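You operate a simulated robot arm through the tools that you are given. There is no shell and no other tool. Be economical: measure what you need, move in short steps, check, and stop when the job is done.

You are at the controls of a simulated robot arm. One attempt, no reset.

JOB
Put one of the yellow pins from the top of the steel bench on top of the blue socket there.
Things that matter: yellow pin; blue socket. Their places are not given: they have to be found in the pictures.

Only the result counts: the job must be done as asked and must still hold three seconds after the hand-in. Knocking over, shifting, dropping, spilling or breaking anything else fails it.

ROBOT AND FRAMES
A 7-joint arm with a two-finger parallel gripper, fixed in place. Base frame: the origin is at the foot of the arm, x ahead of it, y to its left, z up; the work surface is at about z = 0. Readings come in mm, degrees, newtons and seconds.
With the tool pointing down near the work surface it reaches from about 240 to 620 mm from the base axis. Its first joint turns from -66.0 to 66.0 degrees. Payload 2.6 kg.
Tool frame: the origin (TCP) lies between the finger pads and is the grasp point; the fingertips stand 30 mm ahead of it; z points along the fingers, y is the line along which they close. The gripper opens to 94 mm. The fingers are 28 mm wide and 10 mm thick; the gripper's body (50 by 96 mm) begins 55 mm behind the TCP.
Orientation is that of the tool frame in the base frame, as a unit quaternion [x, y, z, w]. With the fingers straight down and closing along the base's y, the tool's x points along the base's -x, its y along +y and its z along -z.

CONTROLS
- The arm moves only by the tool servo_tool. Its arguments are lists of equal length, an entry for each row: "turn": the turn, a rotation vector about the tool's x, y, z in degrees, a list of three; "offset": the shift along the tool's x, y, z in mm, a list of three; "fingers": the closure, from 0 (fully open) to 1 (shut). In form: {"turn": [[ax, ay, az], ...], "offset": [[tx, ty, tz], ...], "fingers": [fingers, ...]}. A call has 1 to 8 rows; each row shifts and turns the commanded pose from where the row before left it, along the tool's axes as they then stand. Rows are played at 5 a second. More than 50 mm and 8.6 degrees between two rows, or a gripper value outside its range, and nothing of the call is played. Where a pose cannot be reached the arm comes as near as it can. A force on the tool above 40 N (or 10 N above the force at the start of the call, whichever is more), or a blocked arm, ends the call early, and 0.2 s more pass. The fingers move at their own pace (about 72 mm/s each) and stop on an object; they squeeze with about 28 N. The grip force told is the motor's: it shows also when the fingers shut on nothing. Time passes only in rows, and 0.2 s behind the last, so rows that do not move let the fingers close. The reply holds the time, the measured pose of the TCP, the force on the tool along the base axes, the opening and the grip force, in the units named above and with some noise.
- Cameras (640 x 400 px; columns grow to the right, rows downward): "scene" is fixed at [32.2, 426.1, 572.7]; the picture's right is [-0.80, -0.60, 0.00], its down [-0.29, 0.38, -0.88] and it looks along [0.53, -0.70, -0.47] (base axes); focal length 330 px, centre (320, 200). "wrist" rides on the gripper at [-37, 0, -58] in the tool frame; the picture's right is [0.00, -1.00, 0.00], its down [0.97, 0.00, -0.24] and it looks along [0.24, 0.00, 0.97] (tool axes); focal length 218 px, centre (320, 200).
- snapshot(camera): a new picture of that camera. The clock stands still meanwhile.
- locate(camera, pixels): for up to 12 pixels [column, row] of the newest picture of that camera ("zoom" is the newest enlarged one), the place [x, y, z] in the base frame of the surface seen there, good to about 2 mm. The clock stands still meanwhile.
- inspect(camera, box): a new picture of the part [left, top, right, bottom] of that camera's present view, enlarged. The clock stands still meanwhile.
- sign_off(): hands the job in; it is judged then, once.

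Keep the steps short. Do not move on a guess: measure, check each grasp and each placing, and mend mistakes. In all there are 60 turns and 20 pictures (those below and enlarged ones count). Leave the gripper open and the arm clear of the work at the hand-in unless told otherwise, and finish with a single line.

The tools are called after "Emit:" as a command line: name --argument value ..., lists and objects as JSON in quotes. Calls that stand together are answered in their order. servo_tool: Moves the arm, as the interface text tells. Its arguments: {"type":"object","properties":{"turn":{"type":"array"},"offset":{"type":"array"},"fingers":{"type":"array"}},"required":["turn","offset","fingers"]} The other tools are called the same way: snapshot (camera) takes a picture; locate (camera, pixels) gives the place of the surface under pixels of a picture; inspect (camera, box) takes an enlarged picture of a part of a camera's view; sign_off () hands the job in.

At the start:

```text
t: 0.0
tcp_pos: [401.4, 40.6, 355.3]
ee_rot: [0.0, 1.0, 0.0, 0.001]
ft_force: [0.0, -0.9, 0.2]
opening: 93.9
grasp_force: 0.1
```

scene: 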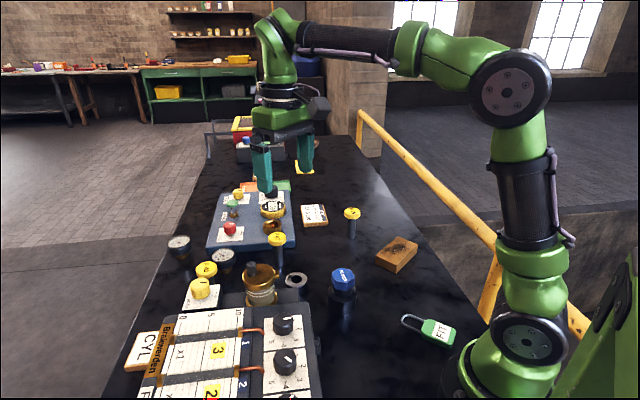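
wrist: 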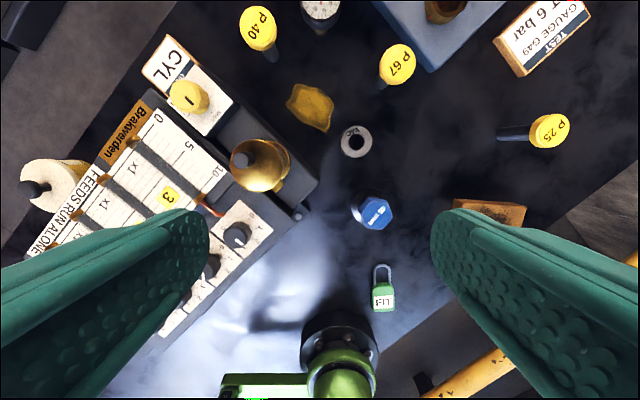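

I see yellow-capped pins (P 40, P 67, P 25) and a blue hexagonal thing. I enlarge both views.

Emit:
inspect --camera "scene" --box '[160, 170, 440, 345]'

Emit:
inspect --camera "wrist" --box '[230, 0, 590, 225]'

```text
2.29 times, centred on (300, 258) of scene
```

zoom: 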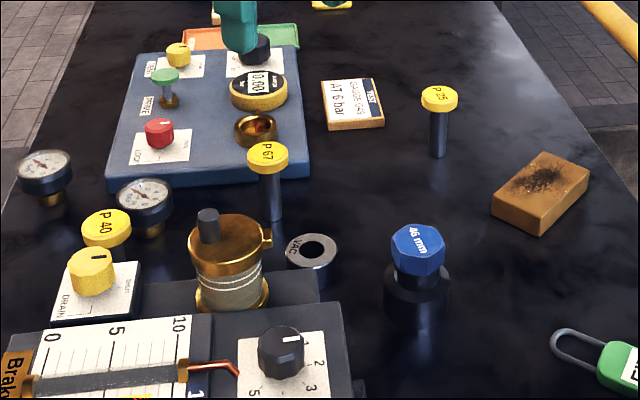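

```text
1.78 times, centred on (410, 112) of wrist
```

zoom: 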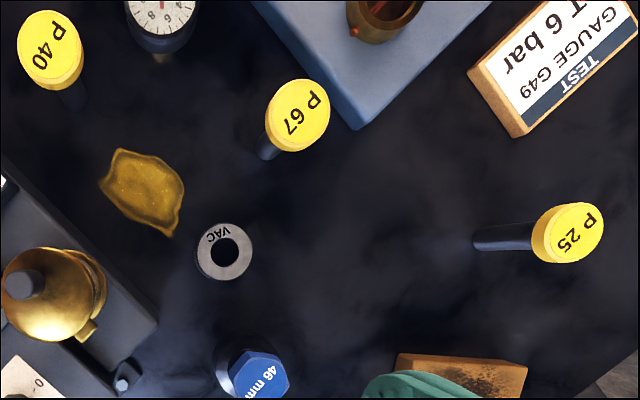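

Pin P 25 stands clear; the blue hexagon "46 mm" on a black body looks like the socket. I measure their tops, stems and surroundings.

Emit:
locate --camera "wrist" --pixels '[[555, 130], [534, 131], [568, 128], [549, 115], [549, 146], [515, 133], [499, 133], [376, 212], [364, 208], [391, 214], [381, 228], [480, 150]]'

Emit:
locate --camera "scene" --pixels '[[352, 212], [352, 218], [352, 228], [352, 237], [343, 274], [332, 276], [354, 278], [344, 288], [342, 298], [342, 312], [343, 270], [331, 284]]'

```text
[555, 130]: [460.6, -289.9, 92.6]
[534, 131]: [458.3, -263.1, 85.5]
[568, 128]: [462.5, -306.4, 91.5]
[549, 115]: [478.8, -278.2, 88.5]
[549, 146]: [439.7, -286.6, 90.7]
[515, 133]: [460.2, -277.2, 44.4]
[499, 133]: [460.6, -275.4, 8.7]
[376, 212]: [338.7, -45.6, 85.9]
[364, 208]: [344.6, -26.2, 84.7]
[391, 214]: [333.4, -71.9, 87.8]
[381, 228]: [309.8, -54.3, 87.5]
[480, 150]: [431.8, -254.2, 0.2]
```

```text
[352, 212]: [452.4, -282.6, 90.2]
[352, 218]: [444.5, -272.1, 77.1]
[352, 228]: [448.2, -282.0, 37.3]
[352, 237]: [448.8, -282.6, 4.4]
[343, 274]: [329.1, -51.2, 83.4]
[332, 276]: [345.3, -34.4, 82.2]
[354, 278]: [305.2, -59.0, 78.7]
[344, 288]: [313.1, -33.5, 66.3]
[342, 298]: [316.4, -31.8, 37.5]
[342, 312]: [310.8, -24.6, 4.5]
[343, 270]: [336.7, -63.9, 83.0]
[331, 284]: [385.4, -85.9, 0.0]
```

P 25: cap about 45 mm wide with its top at z≈91, centred near (456,-284). Socket top at z≈85, centred near (328,-50). I move above the pin at z≈220, fingers open.

Emit:
servo_tool --turn '[[0, 0, 0], [0, 0, 0], [0, 0, 0], [0, 0, 0], [0, 0, 0], [0, 0, 0], [0, 0, 0], [0, 0, 0]]' --offset '[[-7, -40.6, 17], [-7, -40.6, 17], [-7, -40.6, 17], [-7, -40.6, 17], [-7, -40.6, 17], [-7, -40.6, 17], [-7, -40.6, 17], [-7, -40.6, 17]]' --fingers '[0, 0, 0, 0, 0, 0, 0, 0]'

Emit:
snapshot --camera "wrist"

Emit:
snapshot --camera "scene"

```text
t: 1.8
tcp_pos: [457.8, -283.1, 222.1]
ee_rot: [-0.001, 1.0, 0.001, 0.0]
ft_force: [-0.6, 0.0, -0.5]
opening: 94.1
grasp_force: 0.0
```

```text
15 pictures are left
```

wrist: 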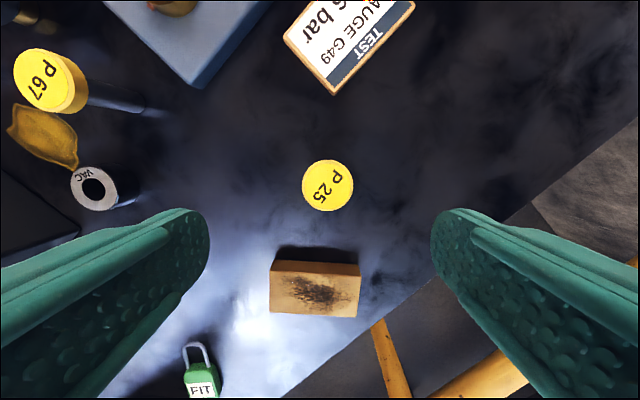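

```text
14 pictures are left
```

scene: 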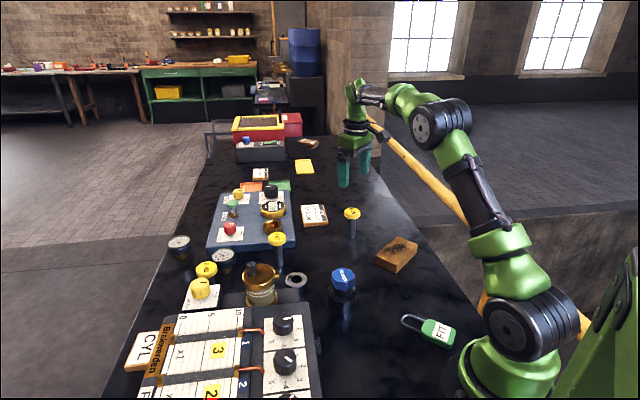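

The cap spans columns 302–354, rows 160–211. I measure it.

Emit:
locate --camera "wrist" --pixels '[[328, 185], [304, 185], [352, 185], [328, 162], [328, 208], [315, 265], [315, 290], [340, 85]]'

Emit:
locate --camera "scene" --pixels '[[343, 274], [343, 270], [336, 272], [350, 272], [333, 278], [354, 282], [351, 271], [334, 271], [342, 281], [352, 213], [347, 213], [357, 213]]'

```text
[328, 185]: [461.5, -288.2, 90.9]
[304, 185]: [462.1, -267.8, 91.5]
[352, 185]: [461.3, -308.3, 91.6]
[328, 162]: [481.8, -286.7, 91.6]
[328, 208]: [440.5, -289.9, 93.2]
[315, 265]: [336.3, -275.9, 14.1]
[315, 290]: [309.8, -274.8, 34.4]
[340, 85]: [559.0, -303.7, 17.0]
```

```text
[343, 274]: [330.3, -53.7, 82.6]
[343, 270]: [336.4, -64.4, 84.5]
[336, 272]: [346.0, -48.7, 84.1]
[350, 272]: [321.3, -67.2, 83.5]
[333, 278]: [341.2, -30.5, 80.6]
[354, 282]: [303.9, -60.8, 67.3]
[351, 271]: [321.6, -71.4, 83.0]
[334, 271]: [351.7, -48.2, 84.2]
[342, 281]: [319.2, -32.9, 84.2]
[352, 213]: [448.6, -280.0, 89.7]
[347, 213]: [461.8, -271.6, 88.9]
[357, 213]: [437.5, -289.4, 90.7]
```

Cap centre is about (461.5,-288.5), top at 91.5. I shift by (+3.7,-5.4) and go down to TCP z≈82, which puts the fingertips at z≈52 around the cap.

Emit:
servo_tool --turn '[[0, 0, 0], [0, 0, 0], [0, 0, 0], [0, 0, 0], [0, 0, 0], [0, 0, 0], [0, 0, 0], [0, 0, 0]]' --offset '[[-3.7, -5.4, 0], [0, 0, 25], [0, 0, 25], [0, 0, 25], [0, 0, 25], [0, 0, 22], [0, 0, 18], [0, 0, 0]]' --fingers '[0, 0, 0, 0, 0, 0, 0, 0]'

Emit:
snapshot --camera "wrist"

Emit:
inspect --camera "scene" --box '[270, 150, 430, 250]'

```text
t: 3.6
tcp_pos: [462.0, -288.6, 79.4]
ee_rot: [0.0, 1.0, 0.0, 0.0]
ft_force: [0.7, 0.4, -0.2]
opening: 93.9
grasp_force: 0.1
```

```text
13 pictures are left
```

wrist: 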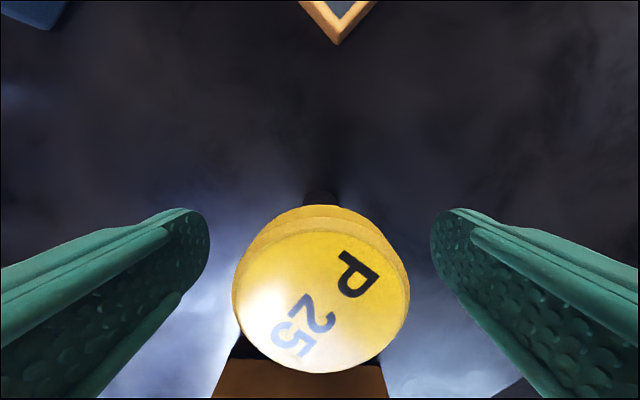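

```text
4.00 times, centred on (350, 200) of scene
```

zoom: 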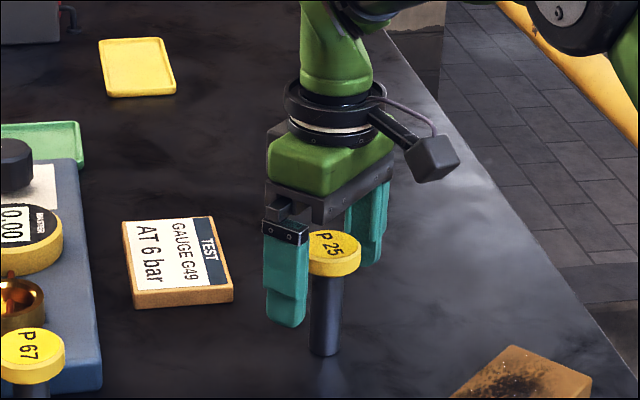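

The cap sits centred between the pads. I rise 4 mm to its mid-height and close.

Emit:
servo_tool --turn '[[0, 0, 0], [0, 0, 0], [0, 0, 0], [0, 0, 0], [0, 0, 0]]' --offset '[[0, 0, -4], [0, 0, 0], [0, 0, 0], [0, 0, 0], [0, 0, 0]]' --fingers '[0.3, 0.5, 1, 1, 1]'

```text
t: 4.8
tcp_pos: [461.7, -289.9, 83.5]
ee_rot: [0.001, 1.0, 0.0, -0.001]
ft_force: [-1.6, -1.2, 1.4]
opening: 45.2
grasp_force: 28.0
```

Held at 45.2 mm with 28 N. I lift slowly to z≈240.

Emit:
servo_tool --turn '[[0, 0, 0], [0, 0, 0], [0, 0, 0], [0, 0, 0], [0, 0, 0], [0, 0, 0], [0, 0, 0], [0, 0, 0]]' --offset '[[0, 0, -8], [0, 0, -16], [0, 0, -24], [0, 0, -28], [0, 0, -28], [0, 0, -28], [0, 0, -20], [0, 0, 0]]' --fingers '[1, 1, 1, 1, 1, 1, 1, 1]'

Emit:
inspect --camera "scene" --box '[270, 110, 430, 210]'

```text
t: 6.6
tcp_pos: [462.4, -290.9, 234.9]
ee_rot: [0.0, 1.0, 0.0, 0.0]
ft_force: [0.0, -0.6, -5.0]
opening: 45.0
grasp_force: 27.9
```

```text
4.00 times, centred on (350, 160) of scene
```

zoom: 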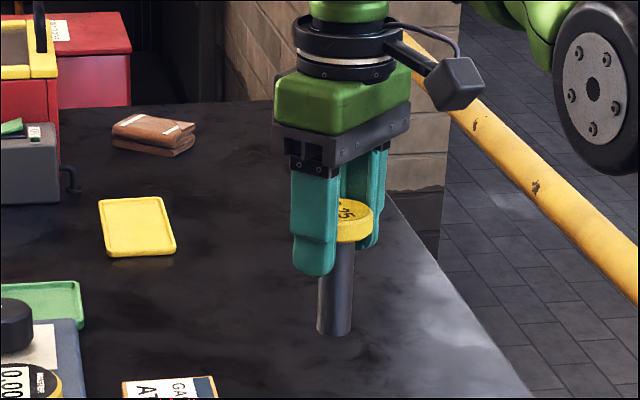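

The pin hangs upright; its bottom is at about TCP−83.5. I carry it to the side of the socket (x≈310, y≈-150) to measure the socket from above.

Emit:
servo_tool --turn '[[0, 0, 0], [0, 0, 0], [0, 0, 0], [0, 0, 0], [0, 0, 0], [0, 0, 0], [0, 0, 0], [0, 0, 0]]' --offset '[[12, 11, 0], [22, 20, 0], [24, 22, 0], [24, 22, 0], [24, 22, 0], [24, 22, 0], [22, 21, 0], [0, 0, 0]]' --fingers '[1, 1, 1, 1, 1, 1, 1, 1]'

Emit:
snapshot --camera "wrist"

```text
t: 8.4
tcp_pos: [307.9, -149.7, 235.0]
ee_rot: [0.0, 1.0, 0.0, 0.0]
ft_force: [-0.3, 0.0, -4.5]
opening: 45.1
grasp_force: 28.1
```

```text
10 pictures are left
```

wrist: 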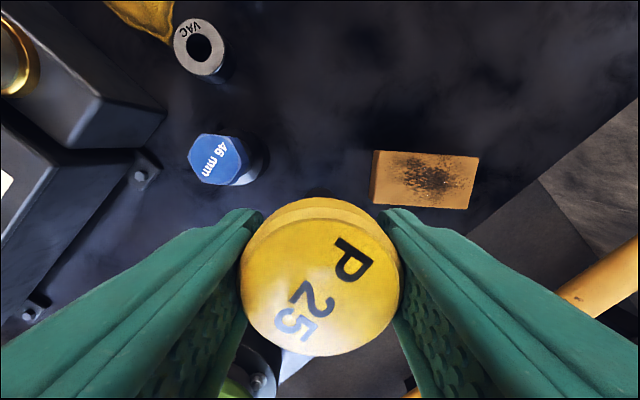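

The socket's top hexagon is at columns 188–241, rows 134–185. I measure its centre and corners.

Emit:
locate --camera "wrist" --pixels '[[215, 159], [191, 158], [239, 161], [202, 136], [229, 138], [203, 181], [227, 183], [215, 140], [215, 180], [254, 160]]'

Emit:
inspect --camera "wrist" --box '[165, 110, 293, 190]'

```text
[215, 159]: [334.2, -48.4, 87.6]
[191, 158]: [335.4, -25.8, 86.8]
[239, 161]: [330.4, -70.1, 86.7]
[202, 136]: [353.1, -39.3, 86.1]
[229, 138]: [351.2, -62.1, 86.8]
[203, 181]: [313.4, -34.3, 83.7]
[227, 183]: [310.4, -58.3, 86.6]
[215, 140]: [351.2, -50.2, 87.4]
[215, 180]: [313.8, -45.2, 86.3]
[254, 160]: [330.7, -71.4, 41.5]
```

```text
5.00 times, centred on (229, 150) of wrist
```

zoom: 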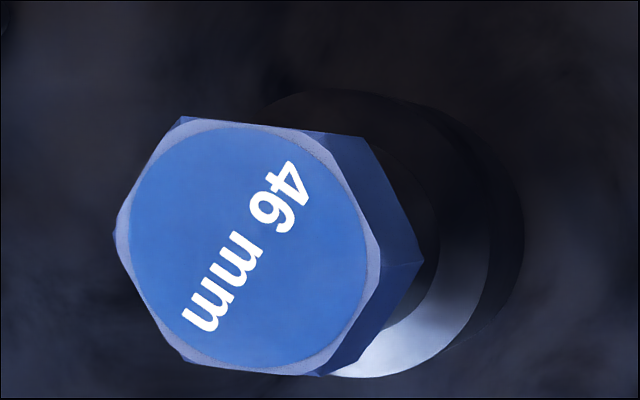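

Socket centre is about (332.8,-50), top at z≈86.7. I move the pin above it, keeping the height.

Emit:
servo_tool --turn '[[0, 0, 0], [0, 0, 0], [0, 0, 0], [0, 0, 0], [0, 0, 0], [0, 0, 0]]' --offset '[[-3, 11.7, 0], [-6, 24, 0], [-6, 24, 0], [-6, 24, 0], [-4, 16, 0], [0, 0, 0]]' --fingers '[1, 1, 1, 1, 1, 1]'

Emit:
servo_tool --turn '[[0, 0, 0], [0, 0, 0], [0, 0, 0], [0, 0, 0], [0, 0, 0]]' --offset '[[0, 0, 12], [0, 0, 16], [0, 0, 16], [0, 0, 10], [0, 0, 0]]' --fingers '[1, 1, 1, 1, 1]'

Emit:
inspect --camera "scene" --box '[264, 200, 424, 300]'

```text
t: 9.8
tcp_pos: [333.9, -49.9, 234.6]
ee_rot: [0.0, 1.0, 0.0, 0.0]
ft_force: [0.2, 0.0, -4.9]
opening: 45.3
grasp_force: 28.2
```

```text
t: 11.0
tcp_pos: [335.4, -49.9, 182.0]
ee_rot: [0.0, 1.0, 0.0, 0.0]
ft_force: [-0.4, -0.6, -4.6]
opening: 45.0
grasp_force: 28.0
```

```text
4.00 times, centred on (344, 250) of scene
```

zoom: 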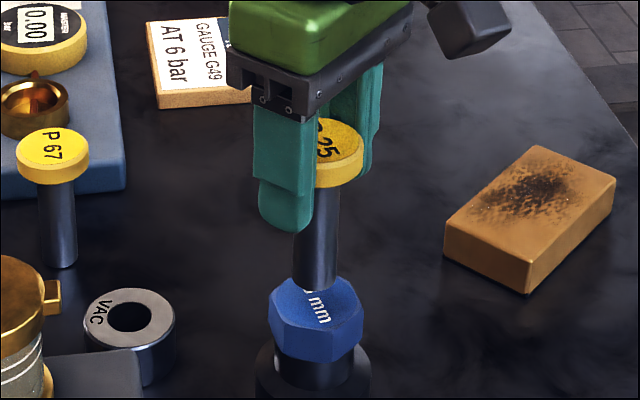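

The pin's foot is at about (316,282) in the zoom and the hexagon's centre is about (316,300). Lowering 12 mm moves the foot roughly 19 px down, so it is centred. I go down gently until contact.

Emit:
servo_tool --turn '[[0, 0, 0], [0, 0, 0], [0, 0, 0], [0, 0, 0]]' --offset '[[1, 0, 4], [0, 0, 3], [0, 0, 2], [0, 0, 0]]' --fingers '[1, 1, 1, 1]'

```text
t: 12.0
tcp_pos: [333.8, -50.0, 171.9]
ee_rot: [-0.001, 1.0, 0.0, -0.001]
ft_force: [-0.8, -0.8, -4.3]
opening: 45.0
grasp_force: 27.9
```

No contact yet (force −4.3 N is only the pin's weight). I lower 1 mm at a time.

Emit:
servo_tool --turn '[[0, 0, 0], [0, 0, 0]]' --offset '[[0, 0, 1], [0, 0, 0]]' --fingers '[1, 1]'

Emit:
servo_tool --turn '[[0, 0, 0], [0, 0, 0]]' --offset '[[0, 0, 1], [0, 0, 0]]' --fingers '[1, 1]'

```text
t: 12.6
tcp_pos: [334.2, -51.0, 171.7]
ee_rot: [0.0, 1.0, 0.0, 0.0]
ft_force: [-0.2, -1.1, -4.3]
opening: 45.2
grasp_force: 28.2
```

```text
t: 13.2
tcp_pos: [333.7, -49.6, 171.0]
ee_rot: [0.0, 1.0, 0.0, 0.0]
ft_force: [0.3, 0.1, -4.8]
opening: 45.4
grasp_force: 28.1
```

Still free. I continue by 1 mm.

Emit:
servo_tool --turn '[[0, 0, 0], [0, 0, 0]]' --offset '[[0, 0, 1], [0, 0, 0]]' --fingers '[1, 1]'

Emit:
servo_tool --turn '[[0, 0, 0], [0, 0, 0]]' --offset '[[0, 0, 0.7], [0, 0, 0]]' --fingers '[1, 1]'

```text
t: 13.8
tcp_pos: [334.6, -50.2, 169.2]
ee_rot: [-0.001, 1.0, 0.0, 0.0]
ft_force: [0.5, -0.7, -4.1]
opening: 45.1
grasp_force: 28.2
```

```text
t: 14.4
tcp_pos: [333.4, -50.0, 167.9]
ee_rot: [0.0, 1.0, 0.0, 0.001]
ft_force: [-0.1, 0.0, -4.5]
opening: 45.4
grasp_force: 28.0
```

Still no contact at TCP z≈168. I look closely at the gap.

Emit:
inspect --camera "scene" --box '[304, 240, 384, 290]'

```text
8.00 times, centred on (344, 265) of scene
```

zoom: 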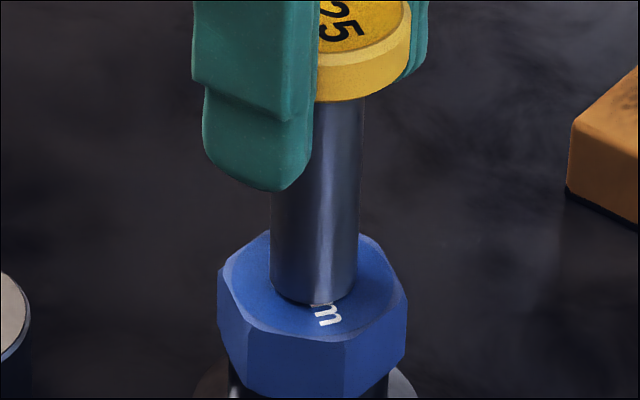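

The foot sits central on the hexagon with almost no gap. I lower a little more.

Emit:
servo_tool --turn '[[0, 0, 0], [0, 0, 0]]' --offset '[[0, 0, 0.7], [0, 0, 0]]' --fingers '[1, 1]'

Emit:
servo_tool --turn '[[0, 0, 0], [0, 0, 0]]' --offset '[[0, 0, 0.7], [0, 0, 0]]' --fingers '[1, 1]'

```text
t: 15.0
tcp_pos: [333.3, -50.2, 167.5]
ee_rot: [0.0, 1.0, 0.001, 0.001]
ft_force: [-4.5, 1.1, 9.3]
opening: 45.1
grasp_force: 28.2
```

```text
t: 15.6
tcp_pos: [334.0, -51.0, 168.7]
ee_rot: [0.001, 1.0, 0.0, 0.001]
ft_force: [-4.1, 2.8, 19.7]
opening: 45.4
grasp_force: 28.0
```

Contact: the force turned to +19.7 N. I back off 1 mm to ease it, then open.

Emit:
servo_tool --turn '[[0, 0, 0], [0, 0, 0]]' --offset '[[0, 0, -1.0], [0, 0, 0]]' --fingers '[1, 1]'

```text
t: 16.2
tcp_pos: [333.1, -52.1, 168.8]
ee_rot: [-0.001, 1.0, 0.0, -0.001]
ft_force: [3.6, 2.2, 7.2]
opening: 44.9
grasp_force: 28.0
```

The pin rests lightly on the socket (7 N). I open the fingers without moving the arm.

Emit:
servo_tool --turn '[[0, 0, 0], [0, 0, 0], [0, 0, 0], [0, 0, 0], [0, 0, 0]]' --offset '[[0, 0, 0], [0, 0, 0], [0, 0, 0], [0, 0, 0], [0, 0, 0]]' --fingers '[0.48, 0.4, 0.3, 0.1, 0]'

Emit:
inspect --camera "scene" --box '[264, 200, 424, 300]'

```text
t: 17.4
tcp_pos: [333.5, -51.8, 168.5]
ee_rot: [0.0, 1.0, 0.0, 0.0]
ft_force: [0.3, -0.4, 0.1]
opening: 93.8
grasp_force: 0.1
```

```text
4.00 times, centred on (344, 250) of scene
```

zoom: 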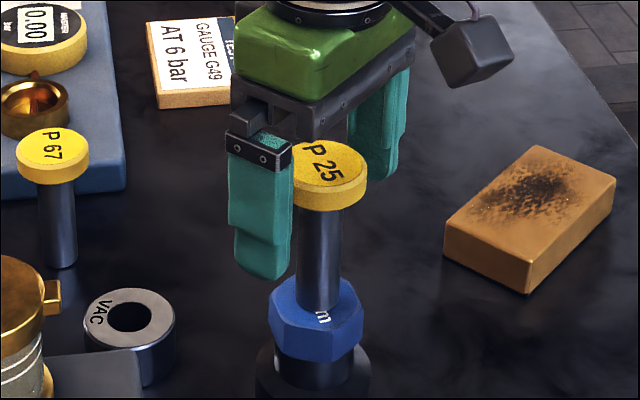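

The pin stands upright alone and the fingers are open with room on both sides. I rise straight up.

Emit:
servo_tool --turn '[[0, 0, 0], [0, 0, 0], [0, 0, 0], [0, 0, 0], [0, 0, 0], [0, 0, 0], [0, 0, 0], [0, 0, 0]]' --offset '[[0, 0, -6], [0, 0, -14], [0, 0, -22], [0, 0, -28], [0, 0, -30], [0, 0, -30], [0, 0, -20], [0, 0, 0]]' --fingers '[0, 0, 0, 0, 0, 0, 0, 0]'

Emit:
snapshot --camera "scene"

Emit:
snapshot --camera "wrist"

```text
t: 19.2
tcp_pos: [333.2, -50.8, 317.7]
ee_rot: [0.0, 1.0, 0.0, 0.0]
ft_force: [-0.2, -0.6, 1.0]
opening: 93.9
grasp_force: 0.0
```

```text
5 pictures are left
```

scene: 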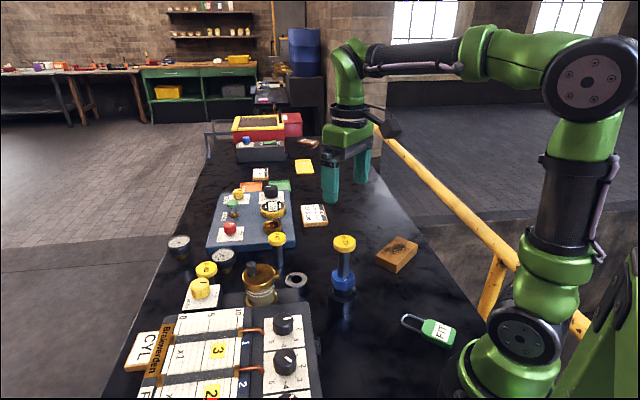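

```text
4 pictures are left
```

wrist: 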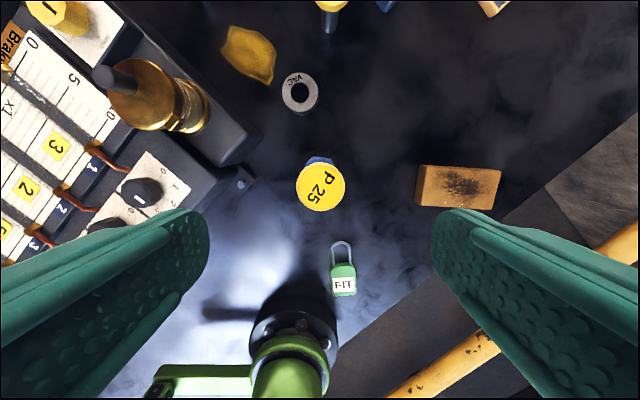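

The pin stands upright on the blue socket at (344,260) in the scene picture, nothing else has moved, and the arm is clear with the gripper open. I hand the job in.

Emit:
sign_off

```text
The job is handed in.
```

Yellow pin P 25 is standing upright on top of the blue socket, and the job is handed in with the gripper open and the arm clear.
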